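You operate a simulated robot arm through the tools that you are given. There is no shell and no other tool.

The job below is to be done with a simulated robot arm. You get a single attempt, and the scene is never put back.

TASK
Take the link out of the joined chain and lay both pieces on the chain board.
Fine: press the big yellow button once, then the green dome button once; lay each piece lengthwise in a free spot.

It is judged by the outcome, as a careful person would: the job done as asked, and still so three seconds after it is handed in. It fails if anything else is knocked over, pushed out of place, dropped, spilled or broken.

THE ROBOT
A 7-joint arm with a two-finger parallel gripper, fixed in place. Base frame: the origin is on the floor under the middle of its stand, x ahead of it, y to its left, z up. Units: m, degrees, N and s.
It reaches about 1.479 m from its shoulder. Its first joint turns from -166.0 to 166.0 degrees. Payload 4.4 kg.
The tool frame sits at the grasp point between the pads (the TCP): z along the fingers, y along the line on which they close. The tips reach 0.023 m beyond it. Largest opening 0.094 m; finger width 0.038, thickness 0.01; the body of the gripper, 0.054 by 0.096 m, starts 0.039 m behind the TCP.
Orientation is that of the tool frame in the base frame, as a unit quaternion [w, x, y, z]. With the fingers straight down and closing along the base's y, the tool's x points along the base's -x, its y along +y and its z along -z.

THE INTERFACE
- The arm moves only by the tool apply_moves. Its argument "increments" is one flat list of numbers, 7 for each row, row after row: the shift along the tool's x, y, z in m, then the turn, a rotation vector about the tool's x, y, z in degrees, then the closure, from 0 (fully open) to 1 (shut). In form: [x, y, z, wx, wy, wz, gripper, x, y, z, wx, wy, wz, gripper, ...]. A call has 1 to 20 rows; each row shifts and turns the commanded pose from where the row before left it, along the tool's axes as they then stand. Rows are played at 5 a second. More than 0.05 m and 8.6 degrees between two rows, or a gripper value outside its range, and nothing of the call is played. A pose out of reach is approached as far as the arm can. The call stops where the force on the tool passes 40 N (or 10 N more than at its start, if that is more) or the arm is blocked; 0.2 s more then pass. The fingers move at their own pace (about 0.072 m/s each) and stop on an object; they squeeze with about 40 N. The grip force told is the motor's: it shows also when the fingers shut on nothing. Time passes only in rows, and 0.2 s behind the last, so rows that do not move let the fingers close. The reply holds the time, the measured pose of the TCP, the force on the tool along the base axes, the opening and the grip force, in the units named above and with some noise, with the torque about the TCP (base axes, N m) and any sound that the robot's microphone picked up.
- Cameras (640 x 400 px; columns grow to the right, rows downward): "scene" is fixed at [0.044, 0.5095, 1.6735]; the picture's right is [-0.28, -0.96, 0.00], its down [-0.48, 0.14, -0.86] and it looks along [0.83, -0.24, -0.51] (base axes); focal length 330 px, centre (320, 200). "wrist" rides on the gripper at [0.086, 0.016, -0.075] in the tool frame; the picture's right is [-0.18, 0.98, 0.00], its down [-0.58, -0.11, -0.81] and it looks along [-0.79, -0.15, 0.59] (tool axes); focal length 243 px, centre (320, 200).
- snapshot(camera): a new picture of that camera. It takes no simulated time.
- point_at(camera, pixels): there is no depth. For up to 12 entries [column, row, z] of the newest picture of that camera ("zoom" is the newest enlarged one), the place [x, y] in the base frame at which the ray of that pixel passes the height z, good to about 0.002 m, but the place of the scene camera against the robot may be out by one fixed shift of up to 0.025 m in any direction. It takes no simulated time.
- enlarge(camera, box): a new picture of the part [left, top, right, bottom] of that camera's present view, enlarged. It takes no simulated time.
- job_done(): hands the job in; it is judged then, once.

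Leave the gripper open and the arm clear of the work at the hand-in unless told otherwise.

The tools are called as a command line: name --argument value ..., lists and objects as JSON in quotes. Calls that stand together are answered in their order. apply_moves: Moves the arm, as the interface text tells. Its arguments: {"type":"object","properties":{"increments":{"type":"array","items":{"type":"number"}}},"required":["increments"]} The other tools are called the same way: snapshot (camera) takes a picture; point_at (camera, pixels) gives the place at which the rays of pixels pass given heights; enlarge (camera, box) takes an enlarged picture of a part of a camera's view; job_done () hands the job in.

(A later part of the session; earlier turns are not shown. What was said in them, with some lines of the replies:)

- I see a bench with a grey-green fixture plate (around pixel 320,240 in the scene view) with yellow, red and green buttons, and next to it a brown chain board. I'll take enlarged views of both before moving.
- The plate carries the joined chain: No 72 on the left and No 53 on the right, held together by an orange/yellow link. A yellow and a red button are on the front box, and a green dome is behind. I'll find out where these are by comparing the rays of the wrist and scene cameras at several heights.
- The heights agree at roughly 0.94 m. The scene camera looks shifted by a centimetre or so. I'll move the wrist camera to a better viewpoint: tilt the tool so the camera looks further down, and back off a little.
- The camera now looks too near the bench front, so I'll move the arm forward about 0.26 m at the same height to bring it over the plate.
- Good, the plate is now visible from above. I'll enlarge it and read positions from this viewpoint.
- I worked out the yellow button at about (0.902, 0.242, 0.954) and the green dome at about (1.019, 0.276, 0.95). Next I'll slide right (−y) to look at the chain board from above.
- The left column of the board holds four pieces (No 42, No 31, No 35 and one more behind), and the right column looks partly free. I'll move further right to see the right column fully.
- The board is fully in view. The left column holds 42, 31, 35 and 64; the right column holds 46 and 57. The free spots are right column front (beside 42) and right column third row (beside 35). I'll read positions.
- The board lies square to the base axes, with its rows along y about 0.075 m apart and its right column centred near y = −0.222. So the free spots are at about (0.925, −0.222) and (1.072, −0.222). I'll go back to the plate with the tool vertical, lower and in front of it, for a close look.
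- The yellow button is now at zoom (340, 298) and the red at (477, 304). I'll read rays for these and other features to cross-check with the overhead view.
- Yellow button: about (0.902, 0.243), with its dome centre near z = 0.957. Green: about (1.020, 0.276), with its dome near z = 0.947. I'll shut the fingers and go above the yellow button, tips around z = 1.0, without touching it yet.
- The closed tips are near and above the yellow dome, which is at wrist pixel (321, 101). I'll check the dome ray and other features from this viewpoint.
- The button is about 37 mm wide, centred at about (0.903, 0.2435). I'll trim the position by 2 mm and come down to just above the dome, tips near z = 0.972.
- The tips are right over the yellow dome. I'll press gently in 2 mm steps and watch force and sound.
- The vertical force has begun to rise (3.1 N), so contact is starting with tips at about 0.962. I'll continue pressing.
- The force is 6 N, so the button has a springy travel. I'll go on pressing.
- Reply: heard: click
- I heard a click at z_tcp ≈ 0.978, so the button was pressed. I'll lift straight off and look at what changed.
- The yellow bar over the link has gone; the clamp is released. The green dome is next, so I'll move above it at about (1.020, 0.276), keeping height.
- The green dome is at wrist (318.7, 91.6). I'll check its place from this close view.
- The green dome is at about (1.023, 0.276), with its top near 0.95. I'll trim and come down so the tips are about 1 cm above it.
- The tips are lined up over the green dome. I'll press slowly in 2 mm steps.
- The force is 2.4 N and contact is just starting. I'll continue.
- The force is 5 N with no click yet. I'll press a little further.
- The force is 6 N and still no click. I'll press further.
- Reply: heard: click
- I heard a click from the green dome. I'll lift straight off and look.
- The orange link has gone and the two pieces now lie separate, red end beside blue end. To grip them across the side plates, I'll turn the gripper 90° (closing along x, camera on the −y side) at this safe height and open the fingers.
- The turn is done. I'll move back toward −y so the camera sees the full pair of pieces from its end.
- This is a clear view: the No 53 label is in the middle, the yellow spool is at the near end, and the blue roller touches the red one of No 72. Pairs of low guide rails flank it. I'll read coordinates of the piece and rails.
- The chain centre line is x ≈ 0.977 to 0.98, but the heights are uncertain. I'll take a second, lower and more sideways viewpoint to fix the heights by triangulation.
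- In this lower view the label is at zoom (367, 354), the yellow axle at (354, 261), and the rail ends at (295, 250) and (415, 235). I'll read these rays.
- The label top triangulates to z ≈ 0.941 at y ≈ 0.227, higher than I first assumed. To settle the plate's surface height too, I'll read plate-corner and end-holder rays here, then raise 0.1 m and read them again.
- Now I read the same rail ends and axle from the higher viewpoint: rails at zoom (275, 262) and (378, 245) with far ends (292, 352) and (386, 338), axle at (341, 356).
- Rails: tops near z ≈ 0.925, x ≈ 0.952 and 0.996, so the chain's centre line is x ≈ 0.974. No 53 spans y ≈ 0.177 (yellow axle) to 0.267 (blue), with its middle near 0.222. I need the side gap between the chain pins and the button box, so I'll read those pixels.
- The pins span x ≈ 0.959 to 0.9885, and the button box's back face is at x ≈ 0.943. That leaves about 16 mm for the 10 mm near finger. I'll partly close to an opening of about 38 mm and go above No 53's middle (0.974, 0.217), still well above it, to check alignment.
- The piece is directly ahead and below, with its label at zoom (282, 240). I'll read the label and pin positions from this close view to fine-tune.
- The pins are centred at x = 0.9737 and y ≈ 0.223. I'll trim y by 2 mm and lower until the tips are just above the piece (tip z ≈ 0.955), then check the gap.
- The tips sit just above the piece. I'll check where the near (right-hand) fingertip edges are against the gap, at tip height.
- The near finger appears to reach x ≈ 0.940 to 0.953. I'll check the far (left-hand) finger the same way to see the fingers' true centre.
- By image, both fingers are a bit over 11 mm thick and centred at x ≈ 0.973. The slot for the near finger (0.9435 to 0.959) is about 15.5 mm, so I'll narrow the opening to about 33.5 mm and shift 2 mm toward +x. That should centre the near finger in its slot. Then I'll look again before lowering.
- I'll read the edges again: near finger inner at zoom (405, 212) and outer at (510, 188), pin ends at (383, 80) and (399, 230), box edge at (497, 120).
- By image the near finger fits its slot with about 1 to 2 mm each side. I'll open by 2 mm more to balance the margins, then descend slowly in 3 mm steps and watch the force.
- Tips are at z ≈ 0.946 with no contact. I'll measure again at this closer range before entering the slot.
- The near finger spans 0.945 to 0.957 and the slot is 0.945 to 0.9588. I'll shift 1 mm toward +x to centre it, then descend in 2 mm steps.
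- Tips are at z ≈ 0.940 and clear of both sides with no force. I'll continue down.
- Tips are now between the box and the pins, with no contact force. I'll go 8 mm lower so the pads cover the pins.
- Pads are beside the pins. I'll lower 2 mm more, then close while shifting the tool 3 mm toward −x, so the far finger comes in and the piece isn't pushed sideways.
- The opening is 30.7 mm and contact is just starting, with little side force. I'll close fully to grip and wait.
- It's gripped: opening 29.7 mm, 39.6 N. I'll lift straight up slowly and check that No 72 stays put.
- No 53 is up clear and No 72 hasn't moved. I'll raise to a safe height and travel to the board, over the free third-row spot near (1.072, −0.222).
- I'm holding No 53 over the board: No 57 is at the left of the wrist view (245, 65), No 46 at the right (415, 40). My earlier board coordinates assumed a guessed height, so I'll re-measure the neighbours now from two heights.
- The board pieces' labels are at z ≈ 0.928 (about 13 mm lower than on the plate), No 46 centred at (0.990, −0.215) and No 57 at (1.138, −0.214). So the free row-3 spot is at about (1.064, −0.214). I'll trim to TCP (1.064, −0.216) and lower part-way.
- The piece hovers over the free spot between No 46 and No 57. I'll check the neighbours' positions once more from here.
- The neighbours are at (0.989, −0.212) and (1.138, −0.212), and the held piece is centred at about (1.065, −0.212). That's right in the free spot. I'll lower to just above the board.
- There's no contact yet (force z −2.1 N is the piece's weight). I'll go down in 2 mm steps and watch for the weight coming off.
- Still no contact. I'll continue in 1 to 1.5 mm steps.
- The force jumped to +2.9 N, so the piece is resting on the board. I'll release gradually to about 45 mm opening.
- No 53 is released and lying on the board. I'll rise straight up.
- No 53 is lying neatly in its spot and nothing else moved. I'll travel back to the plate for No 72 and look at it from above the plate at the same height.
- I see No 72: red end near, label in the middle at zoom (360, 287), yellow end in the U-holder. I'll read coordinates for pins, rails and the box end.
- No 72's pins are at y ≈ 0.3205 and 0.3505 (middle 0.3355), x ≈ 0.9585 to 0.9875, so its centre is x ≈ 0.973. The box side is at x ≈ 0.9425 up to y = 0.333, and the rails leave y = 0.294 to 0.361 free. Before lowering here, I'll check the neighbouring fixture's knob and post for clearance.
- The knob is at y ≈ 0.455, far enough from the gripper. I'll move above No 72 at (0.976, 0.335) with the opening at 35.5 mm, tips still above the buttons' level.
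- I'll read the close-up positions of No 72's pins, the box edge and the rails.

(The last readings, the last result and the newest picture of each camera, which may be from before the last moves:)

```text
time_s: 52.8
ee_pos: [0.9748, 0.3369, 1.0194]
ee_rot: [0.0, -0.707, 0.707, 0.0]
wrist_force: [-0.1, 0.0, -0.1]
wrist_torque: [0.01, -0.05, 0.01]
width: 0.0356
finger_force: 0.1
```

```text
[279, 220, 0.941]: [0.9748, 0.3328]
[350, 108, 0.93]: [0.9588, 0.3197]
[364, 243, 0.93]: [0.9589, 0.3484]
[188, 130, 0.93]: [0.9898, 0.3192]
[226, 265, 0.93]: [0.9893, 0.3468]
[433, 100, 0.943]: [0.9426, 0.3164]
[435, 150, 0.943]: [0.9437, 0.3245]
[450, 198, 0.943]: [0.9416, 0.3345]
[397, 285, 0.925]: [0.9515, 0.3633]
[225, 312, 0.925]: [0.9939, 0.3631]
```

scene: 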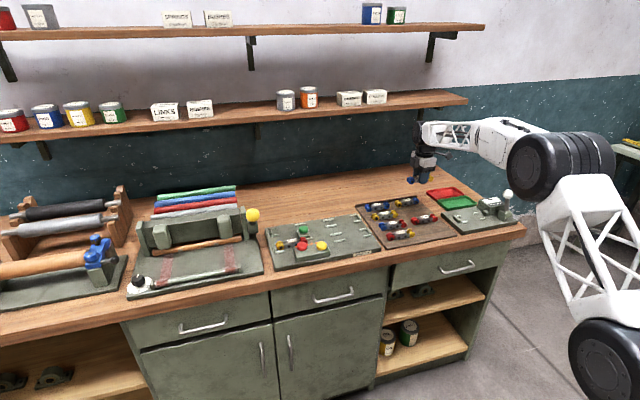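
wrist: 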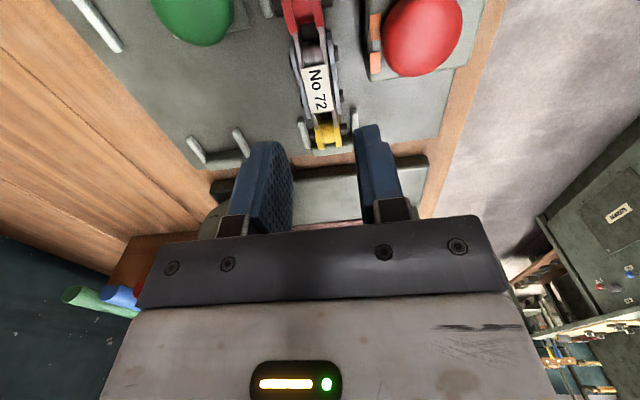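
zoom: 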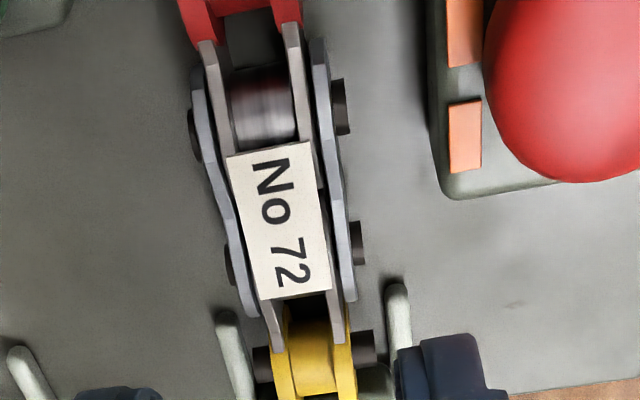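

The alignment is good: pins 0.9588 to 0.9895, box edge 0.9433. I'll lower so the tips are just above the piece, then check the near finger against the slot.

apply_moves --increments '[0, 0, 0.015, 0, 0, 0, 0.622, 0, 0, 0.015, 0, 0, 0, 0.622, 0, 0, 0.015, 0, 0, 0, 0.622, 0, 0, 0.005, 0, 0, 0, 0.622, 0, 0, 0, 0, 0, 0, 0.622]'

snapshot --camera "wrist"

enlarge --camera "wrist" --box '[250, 80, 410, 180]'

enlarge --camera "scene" --box '[260, 205, 340, 255]'

```text
time_s: 54.0
ee_pos: [0.9763, 0.3354, 0.9684]
ee_rot: [-0.001, -0.707, 0.707, 0.0]
wrist_force: [0.5, -0.2, 0.4]
wrist_torque: [0.0, -0.01, 0.03]
width: 0.0355
finger_force: 0.1
```

```text
taken
```

wrist: 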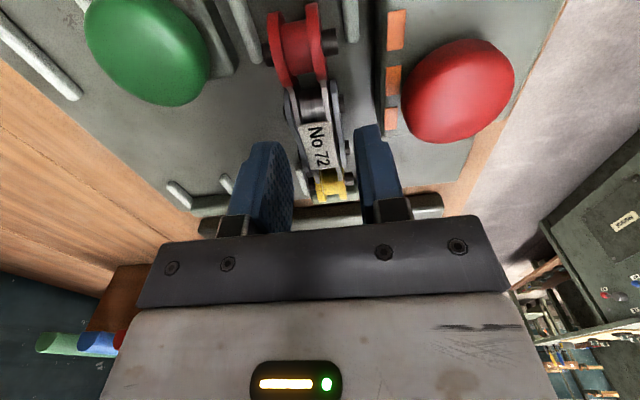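

```text
4.00 times, centred on (330, 130) of wrist
```

zoom: 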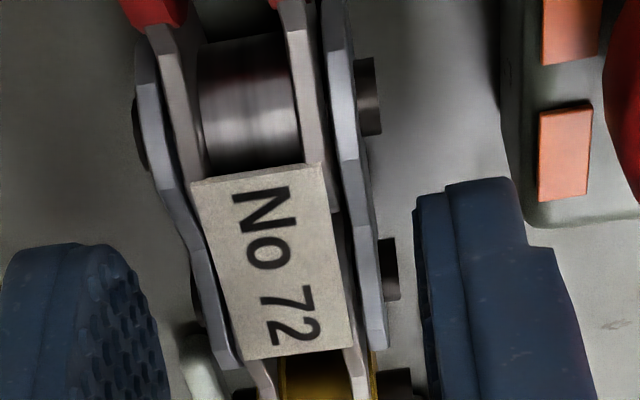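

```text
8.00 times, centred on (300, 230) of scene
```

zoom: 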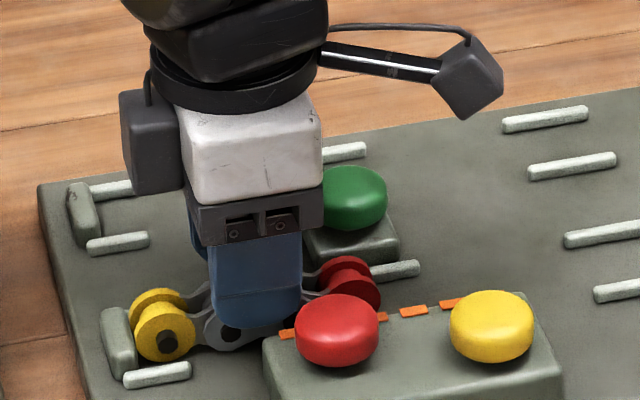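

Tips are at z ≈ 0.945 with no contact. I'll measure the near finger edges against the box edge and pins.

point_at --camera "zoom" --pixels '[[415, 205, 0.951], [515, 183, 0.951], [522, 205, 0.951], [380, 95, 0.93], [398, 268, 0.93], [503, 120, 0.943], [508, 180, 0.943], [525, 218, 0.943]]'

enlarge --camera "wrist" --box '[340, 95, 404, 135]'

```text
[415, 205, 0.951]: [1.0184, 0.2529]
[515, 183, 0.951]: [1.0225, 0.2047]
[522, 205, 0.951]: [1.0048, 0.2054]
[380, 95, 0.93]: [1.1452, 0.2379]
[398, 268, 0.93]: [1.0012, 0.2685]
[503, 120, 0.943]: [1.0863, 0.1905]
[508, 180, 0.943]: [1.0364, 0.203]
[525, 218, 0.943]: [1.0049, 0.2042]
```

```text
10.00 times, centred on (372, 115) of wrist
```

zoom: 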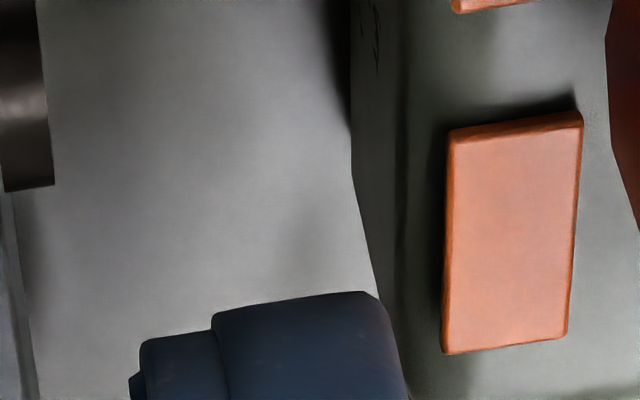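

The last reading used the wrong zoom image (the scene one). I'll read again on the current wrist zoom.

point_at --camera "zoom" --pixels '[[140, 350, 0.951], [212, 315, 0.951], [378, 297, 0.951], [400, 370, 0.951], [50, 130, 0.93], [352, 100, 0.943], [352, 100, 0.93], [352, 100, 0.915], [400, 100, 0.943], [352, 178, 0.943], [385, 310, 0.943]]'

```text
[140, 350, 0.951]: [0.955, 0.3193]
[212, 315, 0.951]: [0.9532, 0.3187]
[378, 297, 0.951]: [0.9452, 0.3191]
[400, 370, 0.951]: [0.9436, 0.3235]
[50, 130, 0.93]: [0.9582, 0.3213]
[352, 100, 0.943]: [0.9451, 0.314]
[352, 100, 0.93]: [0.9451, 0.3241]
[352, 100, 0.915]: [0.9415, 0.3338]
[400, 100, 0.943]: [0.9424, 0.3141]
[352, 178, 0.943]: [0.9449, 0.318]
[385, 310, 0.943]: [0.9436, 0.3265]
```

The near finger spans about 0.944 to 0.956 and the slot about 0.9435 to 0.9585. I'll shift 1 mm toward +x as before and descend in 2 mm steps.

apply_moves --increments '[0, -0.001, 0, 0, 0, 0, 0.622, 0, 0, 0.002, 0, 0, 0, 0.622, 0, 0, 0.002, 0, 0, 0, 0.622, 0, 0, 0.002, 0, 0, 0, 0.622, 0, 0, 0.002, 0, 0, 0, 0.622]'

enlarge --camera "wrist" --box '[250, 80, 410, 180]'

```text
time_s: 55.2
ee_pos: [0.9781, 0.3339, 0.96]
ee_rot: [-0.001, 0.707, -0.707, 0.0]
wrist_force: [-0.8, -0.4, -0.5]
wrist_torque: [0.02, 0.01, 0.04]
width: 0.0352
finger_force: 0.1
```

```text
4.00 times, centred on (330, 130) of wrist
```

zoom: 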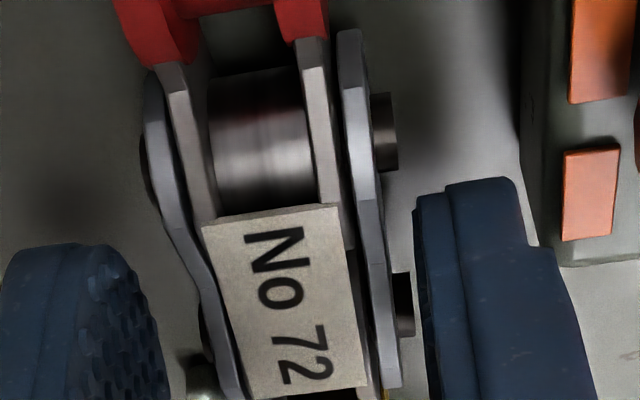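

There's no force; the finger is going into the slot cleanly, between the pin at (395, 130) and the box edge at (522, 150). I'll continue 8 mm lower.

apply_moves --increments '[0, 0, 0.002, 0, 0, 0, 0.622, 0, 0, 0.002, 0, 0, 0, 0.622, 0, 0, 0.002, 0, 0, 0, 0.622, 0, 0, 0.002, 0, 0, 0, 0.622]'

enlarge --camera "wrist" --box '[250, 80, 410, 180]'

```text
time_s: 56.2
ee_pos: [0.9769, 0.3332, 0.9515]
ee_rot: [0.001, -0.707, 0.707, 0.0]
wrist_force: [0.7, 0.8, -0.4]
wrist_torque: [0.01, 0.01, 0.0]
width: 0.0355
finger_force: 0.0
```

```text
4.00 times, centred on (330, 130) of wrist
```

zoom: 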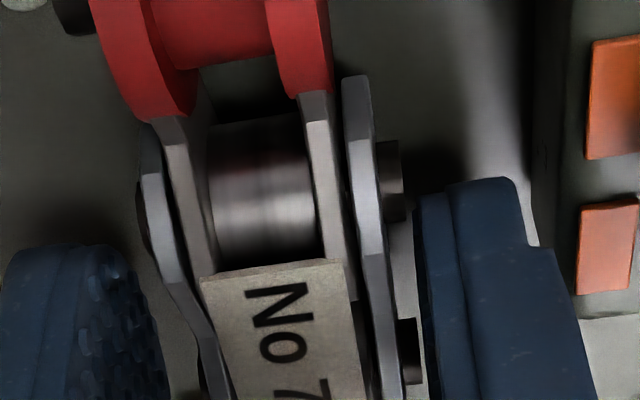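

Still free of contact. I'll lower 5 mm more to the same depth as before, then close while shifting 3 mm toward −x.

apply_moves --increments '[0, 0, 0.002, 0, 0, 0, 0.622, 0, 0, 0.002, 0, 0, 0, 0.622, 0, 0, 0.001, 0, 0, 0, 0.622, 0, 0.001, 0, 0, 0, 0, 0.643, 0, 0.001, 0, 0, 0, 0, 0.664, 0, 0.001, 0, 0, 0, 0, 0.68, 0, 0, 0, 0, 0, 0, 0.68]'

enlarge --camera "wrist" --box '[250, 80, 410, 180]'

```text
time_s: 57.8
ee_pos: [0.9738, 0.3342, 0.9481]
ee_rot: [0.0, -0.707, 0.707, 0.001]
wrist_force: [0.1, -1.4, -0.4]
wrist_torque: [0.02, -0.07, 0.02]
width: 0.0306
finger_force: 0.3
```

```text
4.00 times, centred on (330, 130) of wrist
```

zoom: 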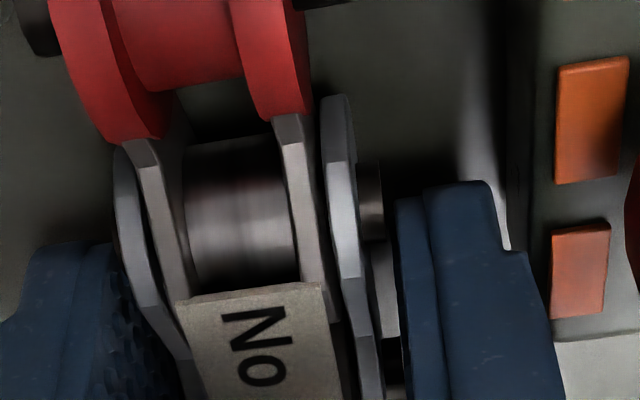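

Both pads are about to touch the pins evenly. I'll close fully and hold.

apply_moves --increments '[0, 0, 0, 0, 0, 0, 0.75, 0, 0, 0, 0, 0, 0, 1, 0, 0, 0, 0, 0, 0, 1, 0, 0, 0, 0, 0, 0, 1]'

enlarge --camera "scene" --box '[260, 205, 340, 255]'

```text
time_s: 58.8
ee_pos: [0.973, 0.3351, 0.9491]
ee_rot: [0.001, 0.707, -0.707, 0.001]
wrist_force: [-1.4, 0.5, -0.1]
wrist_torque: [0.05, 0.01, -0.01]
width: 0.0298
finger_force: 40.1
```

```text
8.00 times, centred on (300, 230) of scene
```

zoom: 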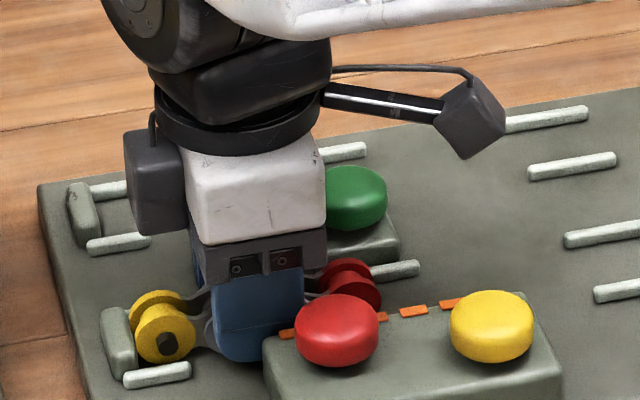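

No 72 is gripped: 29.8 mm, 40 N. I'll lift straight up slowly, then to travel height.

apply_moves --increments '[0, 0, -0.003, 0, 0, 0, 1, 0, 0, -0.003, 0, 0, 0, 1, 0, 0, -0.005, 0, 0, 0, 1, 0, 0, -0.008, 0, 0, 0, 1, 0, 0, -0.01, 0, 0, 0, 1, 0, 0, 0, 0, 0, 0, 1]'

enlarge --camera "scene" --box '[260, 205, 340, 255]'

snapshot --camera "wrist"

```text
time_s: 60.2
ee_pos: [0.9729, 0.3353, 0.9751]
ee_rot: [0.0, 0.707, -0.707, -0.001]
wrist_force: [0.2, -0.4, -2.0]
wrist_torque: [0.02, -0.01, 0.01]
width: 0.0298
finger_force: 40.2
```

```text
8.00 times, centred on (300, 230) of scene
```

zoom: 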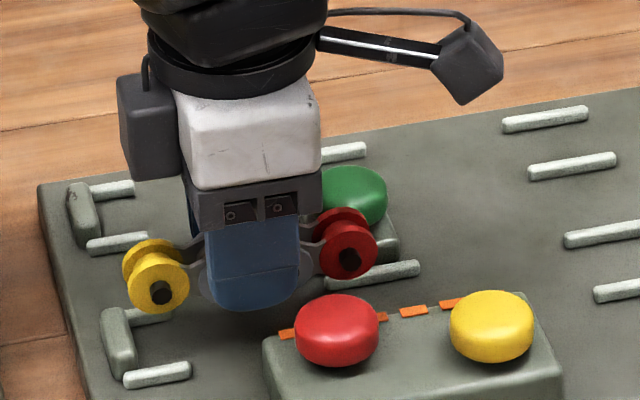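

```text
taken
```

wrist: 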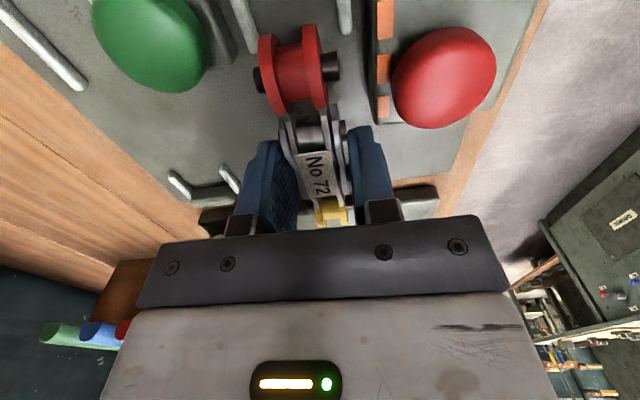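

No 72 is lifted clear and the plate is otherwise unchanged. The next spot is the front of the right column, beside No 42 and in front of No 46, target about (0.921, −0.212). I'll raise and travel there.

apply_moves --increments '[0, 0, -0.035, 0, 0, 0, 1, 0, 0, -0.035, 0, 0, 0, 1, 0, 0, -0.035, 0, 0, 0, 1, 0.039, 0.0037, 0, 0, 0, 0, 1, 0.039, 0.0037, 0, 0, 0, 0, 1, 0.039, 0.0037, 0, 0, 0, 0, 1, 0.039, 0.0037, 0, 0, 0, 0, 1, 0.039, 0.0037, 0, 0, 0, 0, 1, 0.039, 0.0037, 0, 0, 0, 0, 1, 0.039, 0.0037, 0, 0, 0, 0, 1, 0.039, 0.0037, 0, 0, 0, 0, 1, 0.039, 0.0037, 0, 0, 0, 0, 1, 0.039, 0.0037, 0, 0, 0, 0, 1, 0.039, 0.0037, 0, 0, 0, 0, 1, 0.039, 0.0037, 0, 0, 0, 0, 1, 0.039, 0.0037, 0, 0, 0, 0, 1, 0.04, 0.0037, 0, 0, 0, 0, 1, 0, 0, 0, 0, 0, 0, 1]'

snapshot --camera "wrist"

enlarge --camera "scene" --box '[350, 160, 510, 260]'

```text
time_s: 64.0
ee_pos: [0.9215, -0.2119, 1.082]
ee_rot: [0.0, 0.707, -0.707, 0.0]
wrist_force: [-0.2, 0.4, -2.7]
wrist_torque: [0.01, 0.01, -0.01]
width: 0.0296
finger_force: 39.8
```

```text
taken
```

wrist: 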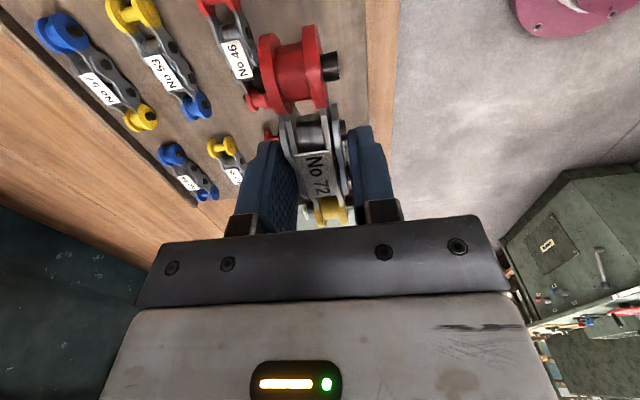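

```text
4.00 times, centred on (430, 210) of scene
```

zoom: 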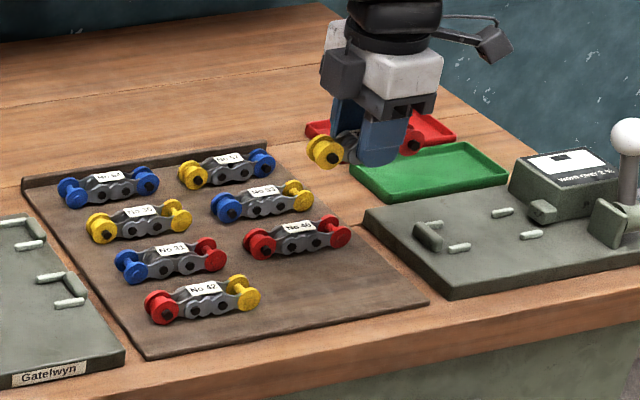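

The piece is above the front spot. I'll lower part-way (10 cm) and re-check the clearances to No 46 and the board edge.

apply_moves --increments '[0, 0, 0.03, 0, 0, 0, 1, 0, 0, 0.03, 0, 0, 0, 1, 0, 0, 0.03, 0, 0, 0, 1, 0, 0, 0.012, 0, 0, 0, 1, 0, 0, 0, 0, 0, 0, 1]'

snapshot --camera "wrist"

enlarge --camera "scene" --box '[370, 190, 450, 240]'

```text
time_s: 65.2
ee_pos: [0.9226, -0.2117, 0.9809]
ee_rot: [0.0, -0.707, 0.707, -0.001]
wrist_force: [-0.3, 0.7, -1.7]
wrist_torque: [-0.02, 0.0, 0.01]
width: 0.0295
finger_force: 39.2
```

```text
taken
```

wrist: 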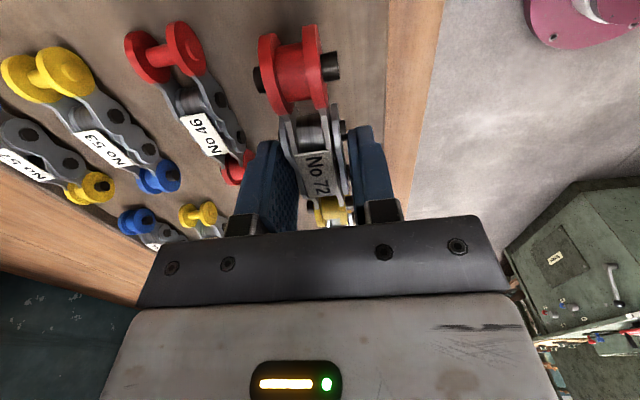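

```text
8.00 times, centred on (410, 215) of scene
```

zoom: 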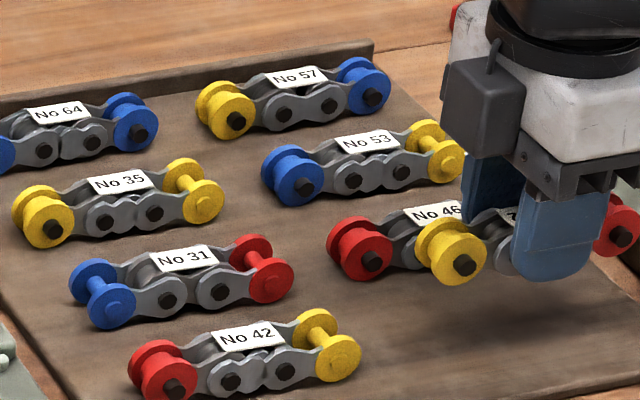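

point_at --camera "wrist" --pixels '[[206, 136, 0.928], [237, 140, 0.92], [105, 148, 0.928], [388, 100, 0.9], [388, 40, 0.9], [315, 175, 0.972], [296, 80, 0.968], [167, 50, 0.918]]'

```text
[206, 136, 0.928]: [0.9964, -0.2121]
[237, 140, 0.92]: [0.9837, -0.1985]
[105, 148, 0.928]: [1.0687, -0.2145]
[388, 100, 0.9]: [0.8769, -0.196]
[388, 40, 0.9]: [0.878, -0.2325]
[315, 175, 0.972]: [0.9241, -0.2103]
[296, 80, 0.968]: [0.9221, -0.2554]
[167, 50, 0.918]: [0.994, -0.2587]
```

No 46 is about 0.07 m behind the held piece, and the board's front edge is 0.045 m in front of it (x ≈ 0.877). Alignment is good, so I'll lower to just above the board.

apply_moves --increments '[0, 0, 0.015, 0, 0, 0, 1, 0, 0, 0.012, 0, 0, 0, 1, 0, 0, 0.008, 0, 0, 0, 1, 0, 0, 0, 0, 0, 0, 1]'

enlarge --camera "scene" --box '[370, 190, 450, 240]'

```text
time_s: 66.2
ee_pos: [0.9242, -0.2119, 0.9449]
ee_rot: [0.0, -0.707, 0.708, 0.0]
wrist_force: [-0.5, 0.0, -2.6]
wrist_torque: [0.02, -0.01, -0.01]
width: 0.0297
finger_force: 40.2
```

```text
8.00 times, centred on (410, 215) of scene
```

zoom: 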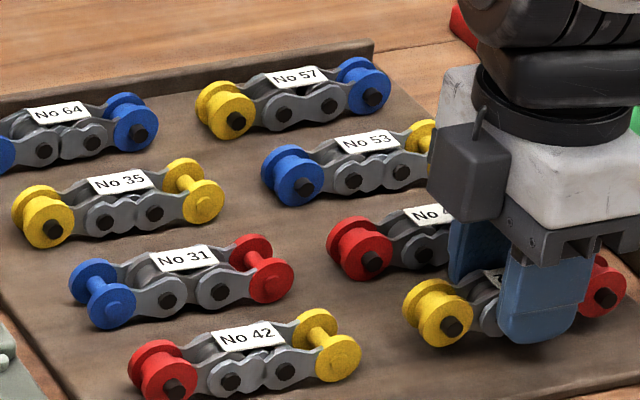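

The piece is near the board but not touching yet (force z −2.6 N). I'll take small steps down.

apply_moves --increments '[0, 0, 0.0015, 0, 0, 0, 1, 0, 0, 0.0015, 0, 0, 0, 1, 0, 0, 0.001, 0, 0, 0, 1]'

```text
time_s: 67.0
ee_pos: [0.9213, -0.212, 0.9409]
ee_rot: [0.0, -0.707, 0.707, -0.001]
wrist_force: [-0.8, 0.0, -2.7]
wrist_torque: [-0.02, -0.01, 0.03]
width: 0.0298
finger_force: 40.4
```

apply_moves --increments '[0, 0, 0.001, 0, 0, 0, 1, 0, 0, 0.001, 0, 0, 0, 1]'

```text
time_s: 67.6
ee_pos: [0.9216, -0.213, 0.939]
ee_rot: [0.001, -0.707, 0.707, 0.0]
wrist_force: [0.0, -0.2, -2.4]
wrist_torque: [0.01, 0.0, -0.01]
width: 0.0294
finger_force: 39.7
```

No contact yet at z = 0.939. I'll continue 1 mm at a time.

apply_moves --increments '[0, 0, 0.001, 0, 0, 0, 1, 0, 0, 0.001, 0, 0, 0, 1]'

```text
time_s: 68.2
ee_pos: [0.9231, -0.2116, 0.937]
ee_rot: [0.0, 0.708, -0.706, 0.0]
wrist_force: [-0.3, 0.0, -1.3]
wrist_torque: [0.04, -0.04, -0.02]
width: 0.0295
finger_force: 40.5
```

apply_moves --increments '[0, 0, 0.001, 0, 0, 0, 1]'

```text
time_s: 68.6
ee_pos: [0.9224, -0.212, 0.9363]
ee_rot: [0.0, 0.707, -0.707, 0.0]
wrist_force: [-1.3, 0.9, 0.2]
wrist_torque: [0.01, 0.06, -0.01]
width: 0.0299
finger_force: 39.8
```

The weight has come off (force z +0.2 N), so it is touching the board. One more millimetre to seat it, then I'll release gradually.

apply_moves --increments '[0, 0, 0.001, 0, 0, 0, 1, 0, 0, 0, 0, 0, 0, 0.68, 0, 0, 0, 0, 0, 0, 0.65, 0, 0, 0, 0, 0, 0, 0.6, 0, 0, 0, 0, 0, 0, 0.54, 0, 0, 0, 0, 0, 0, 0.54]'

enlarge --camera "wrist" --box '[230, 60, 430, 185]'

enlarge --camera "scene" --box '[370, 190, 450, 240]'

```text
time_s: 70.0
ee_pos: [0.9228, -0.2122, 0.9355]
ee_rot: [-0.001, -0.707, 0.707, 0.0]
wrist_force: [-0.6, -0.4, 0.5]
wrist_torque: [0.0, 0.02, 0.01]
width: 0.0433
finger_force: 0.1
```

```text
3.20 times, centred on (330, 122) of wrist
```

zoom: 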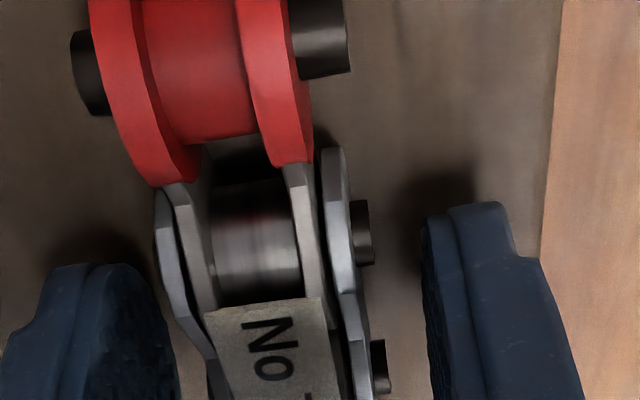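

```text
8.00 times, centred on (410, 215) of scene
```

zoom: 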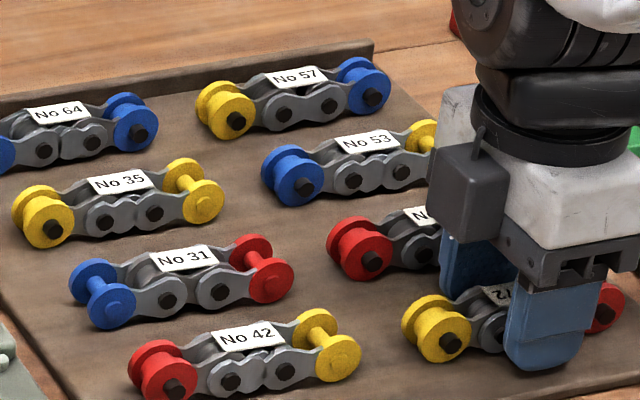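

No 72 is free between the fingers and lying on the board. I'll rise straight up, clear of the work.

apply_moves --increments '[0, 0, -0.005, 0, 0, 0, 0.54, 0, 0, -0.01, 0, 0, 0, 0.54, 0, 0, -0.02, 0, 0, 0, 0.54, 0, 0, -0.03, 0, 0, 0, 0.54, 0, 0, -0.04, 0, 0, 0, 0.3, 0, 0, -0.04, 0, 0, 0, 0, 0, 0, -0.04, 0, 0, 0, 0, 0, 0, -0.04, 0, 0, 0, 0, 0, 0, 0, 0, 0, 0, 0]'

snapshot --camera "wrist"

snapshot --camera "scene"

enlarge --camera "scene" --box '[350, 175, 478, 255]'

enlarge --camera "scene" --box '[250, 200, 390, 287]'

```text
time_s: 72.0
ee_pos: [0.9229, -0.2105, 1.1615]
ee_rot: [-0.001, 0.707, -0.707, 0.0]
wrist_force: [-0.5, 0.4, -0.3]
wrist_torque: [-0.02, -0.02, 0.02]
width: 0.0939
finger_force: 0.0
```

```text
taken
```

wrist: 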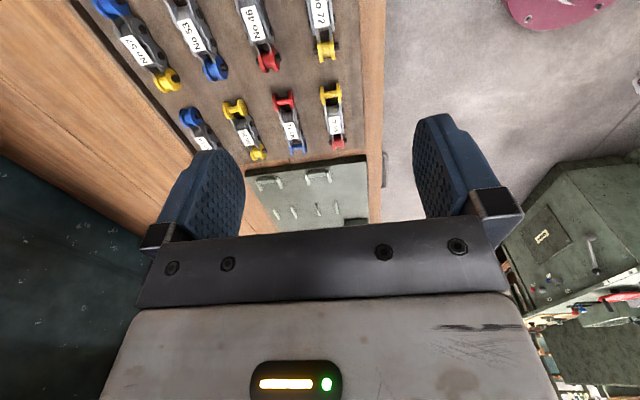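

```text
taken
```

scene: 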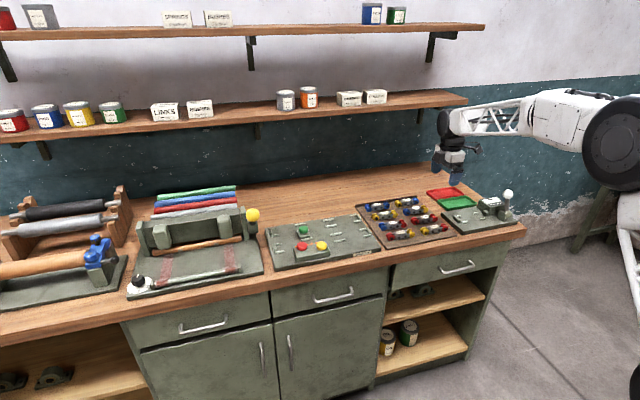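

```text
5.00 times, centred on (414, 215) of scene
```

zoom: 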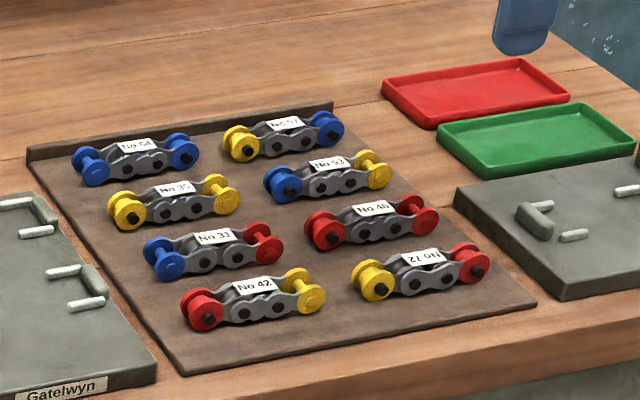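

```text
4.57 times, centred on (320, 244) of scene
```

zoom: 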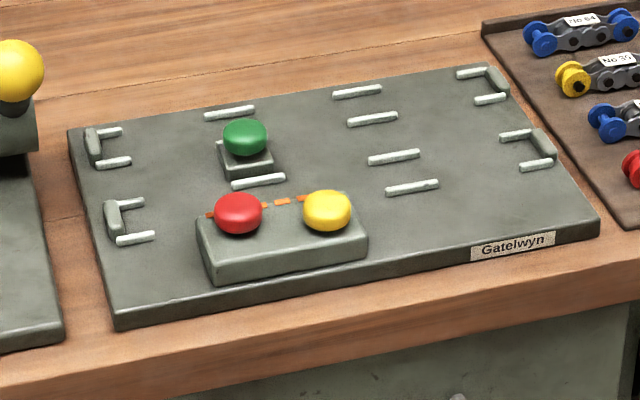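

Both pieces lie lengthwise in the right column: No 53 in the third row and No 72 in front. All eight pieces are in a tidy grid, the plate is empty with its buttons up, and nothing else has moved. I'll back the arm up and away a bit more with the gripper open before handing in.

apply_moves --increments '[0, 0.03, -0.035, 0, 0, 0, 0, 0, 0.035, -0.035, 0, 0, 0, 0, 0, 0.035, -0.035, 0, 0, 0, 0, 0, 0.035, -0.035, 0, 0, 0, 0, 0, 0, 0, 0, 0, 0, 0, 0, 0, 0, 0, 0, 0, 0]'

snapshot --camera "scene"

```text
time_s: 73.4
ee_pos: [0.7835, -0.2145, 1.3011]
ee_rot: [-0.001, 0.707, -0.707, 0.001]
wrist_force: [-1.0, -0.3, 0.0]
wrist_torque: [0.0, 0.02, -0.01]
width: 0.0941
finger_force: 0.0
```

```text
taken
```

scene: 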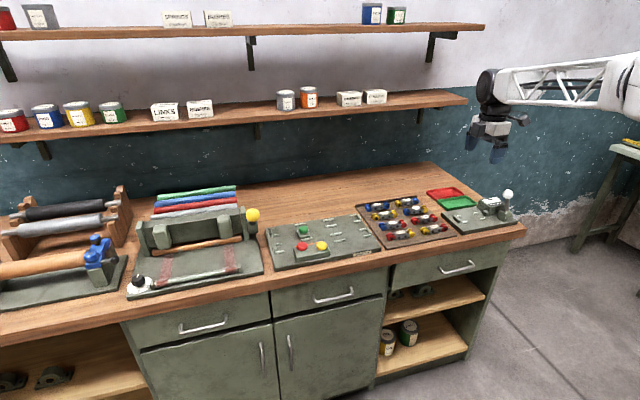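

The arm is well clear with the gripper open, both pieces are on the board, and everything else is in its place. I'm handing in the job.

job_done

```text
The job is handed in.
```

The link is out of the chain, and both pieces now lie lengthwise in free spots on the chain board. I've handed the job in; no result has come back yet.

- **Buttons:** I pressed the yellow button once, then the green dome once, and each gave one click. After the green press the orange link was gone from between the two pieces. I did not see where it went.
- **No 53:** it lies in the third row of the right column, between No 46 and No 57.
- **No 72:** it lies in the front row of the right column, beside No 42. Its label reads the opposite way to the others, because I kept it turned as it was on the plate.

In the last pictures nothing else looked moved or knocked over. I left the gripper open and the arm well clear of the bench.
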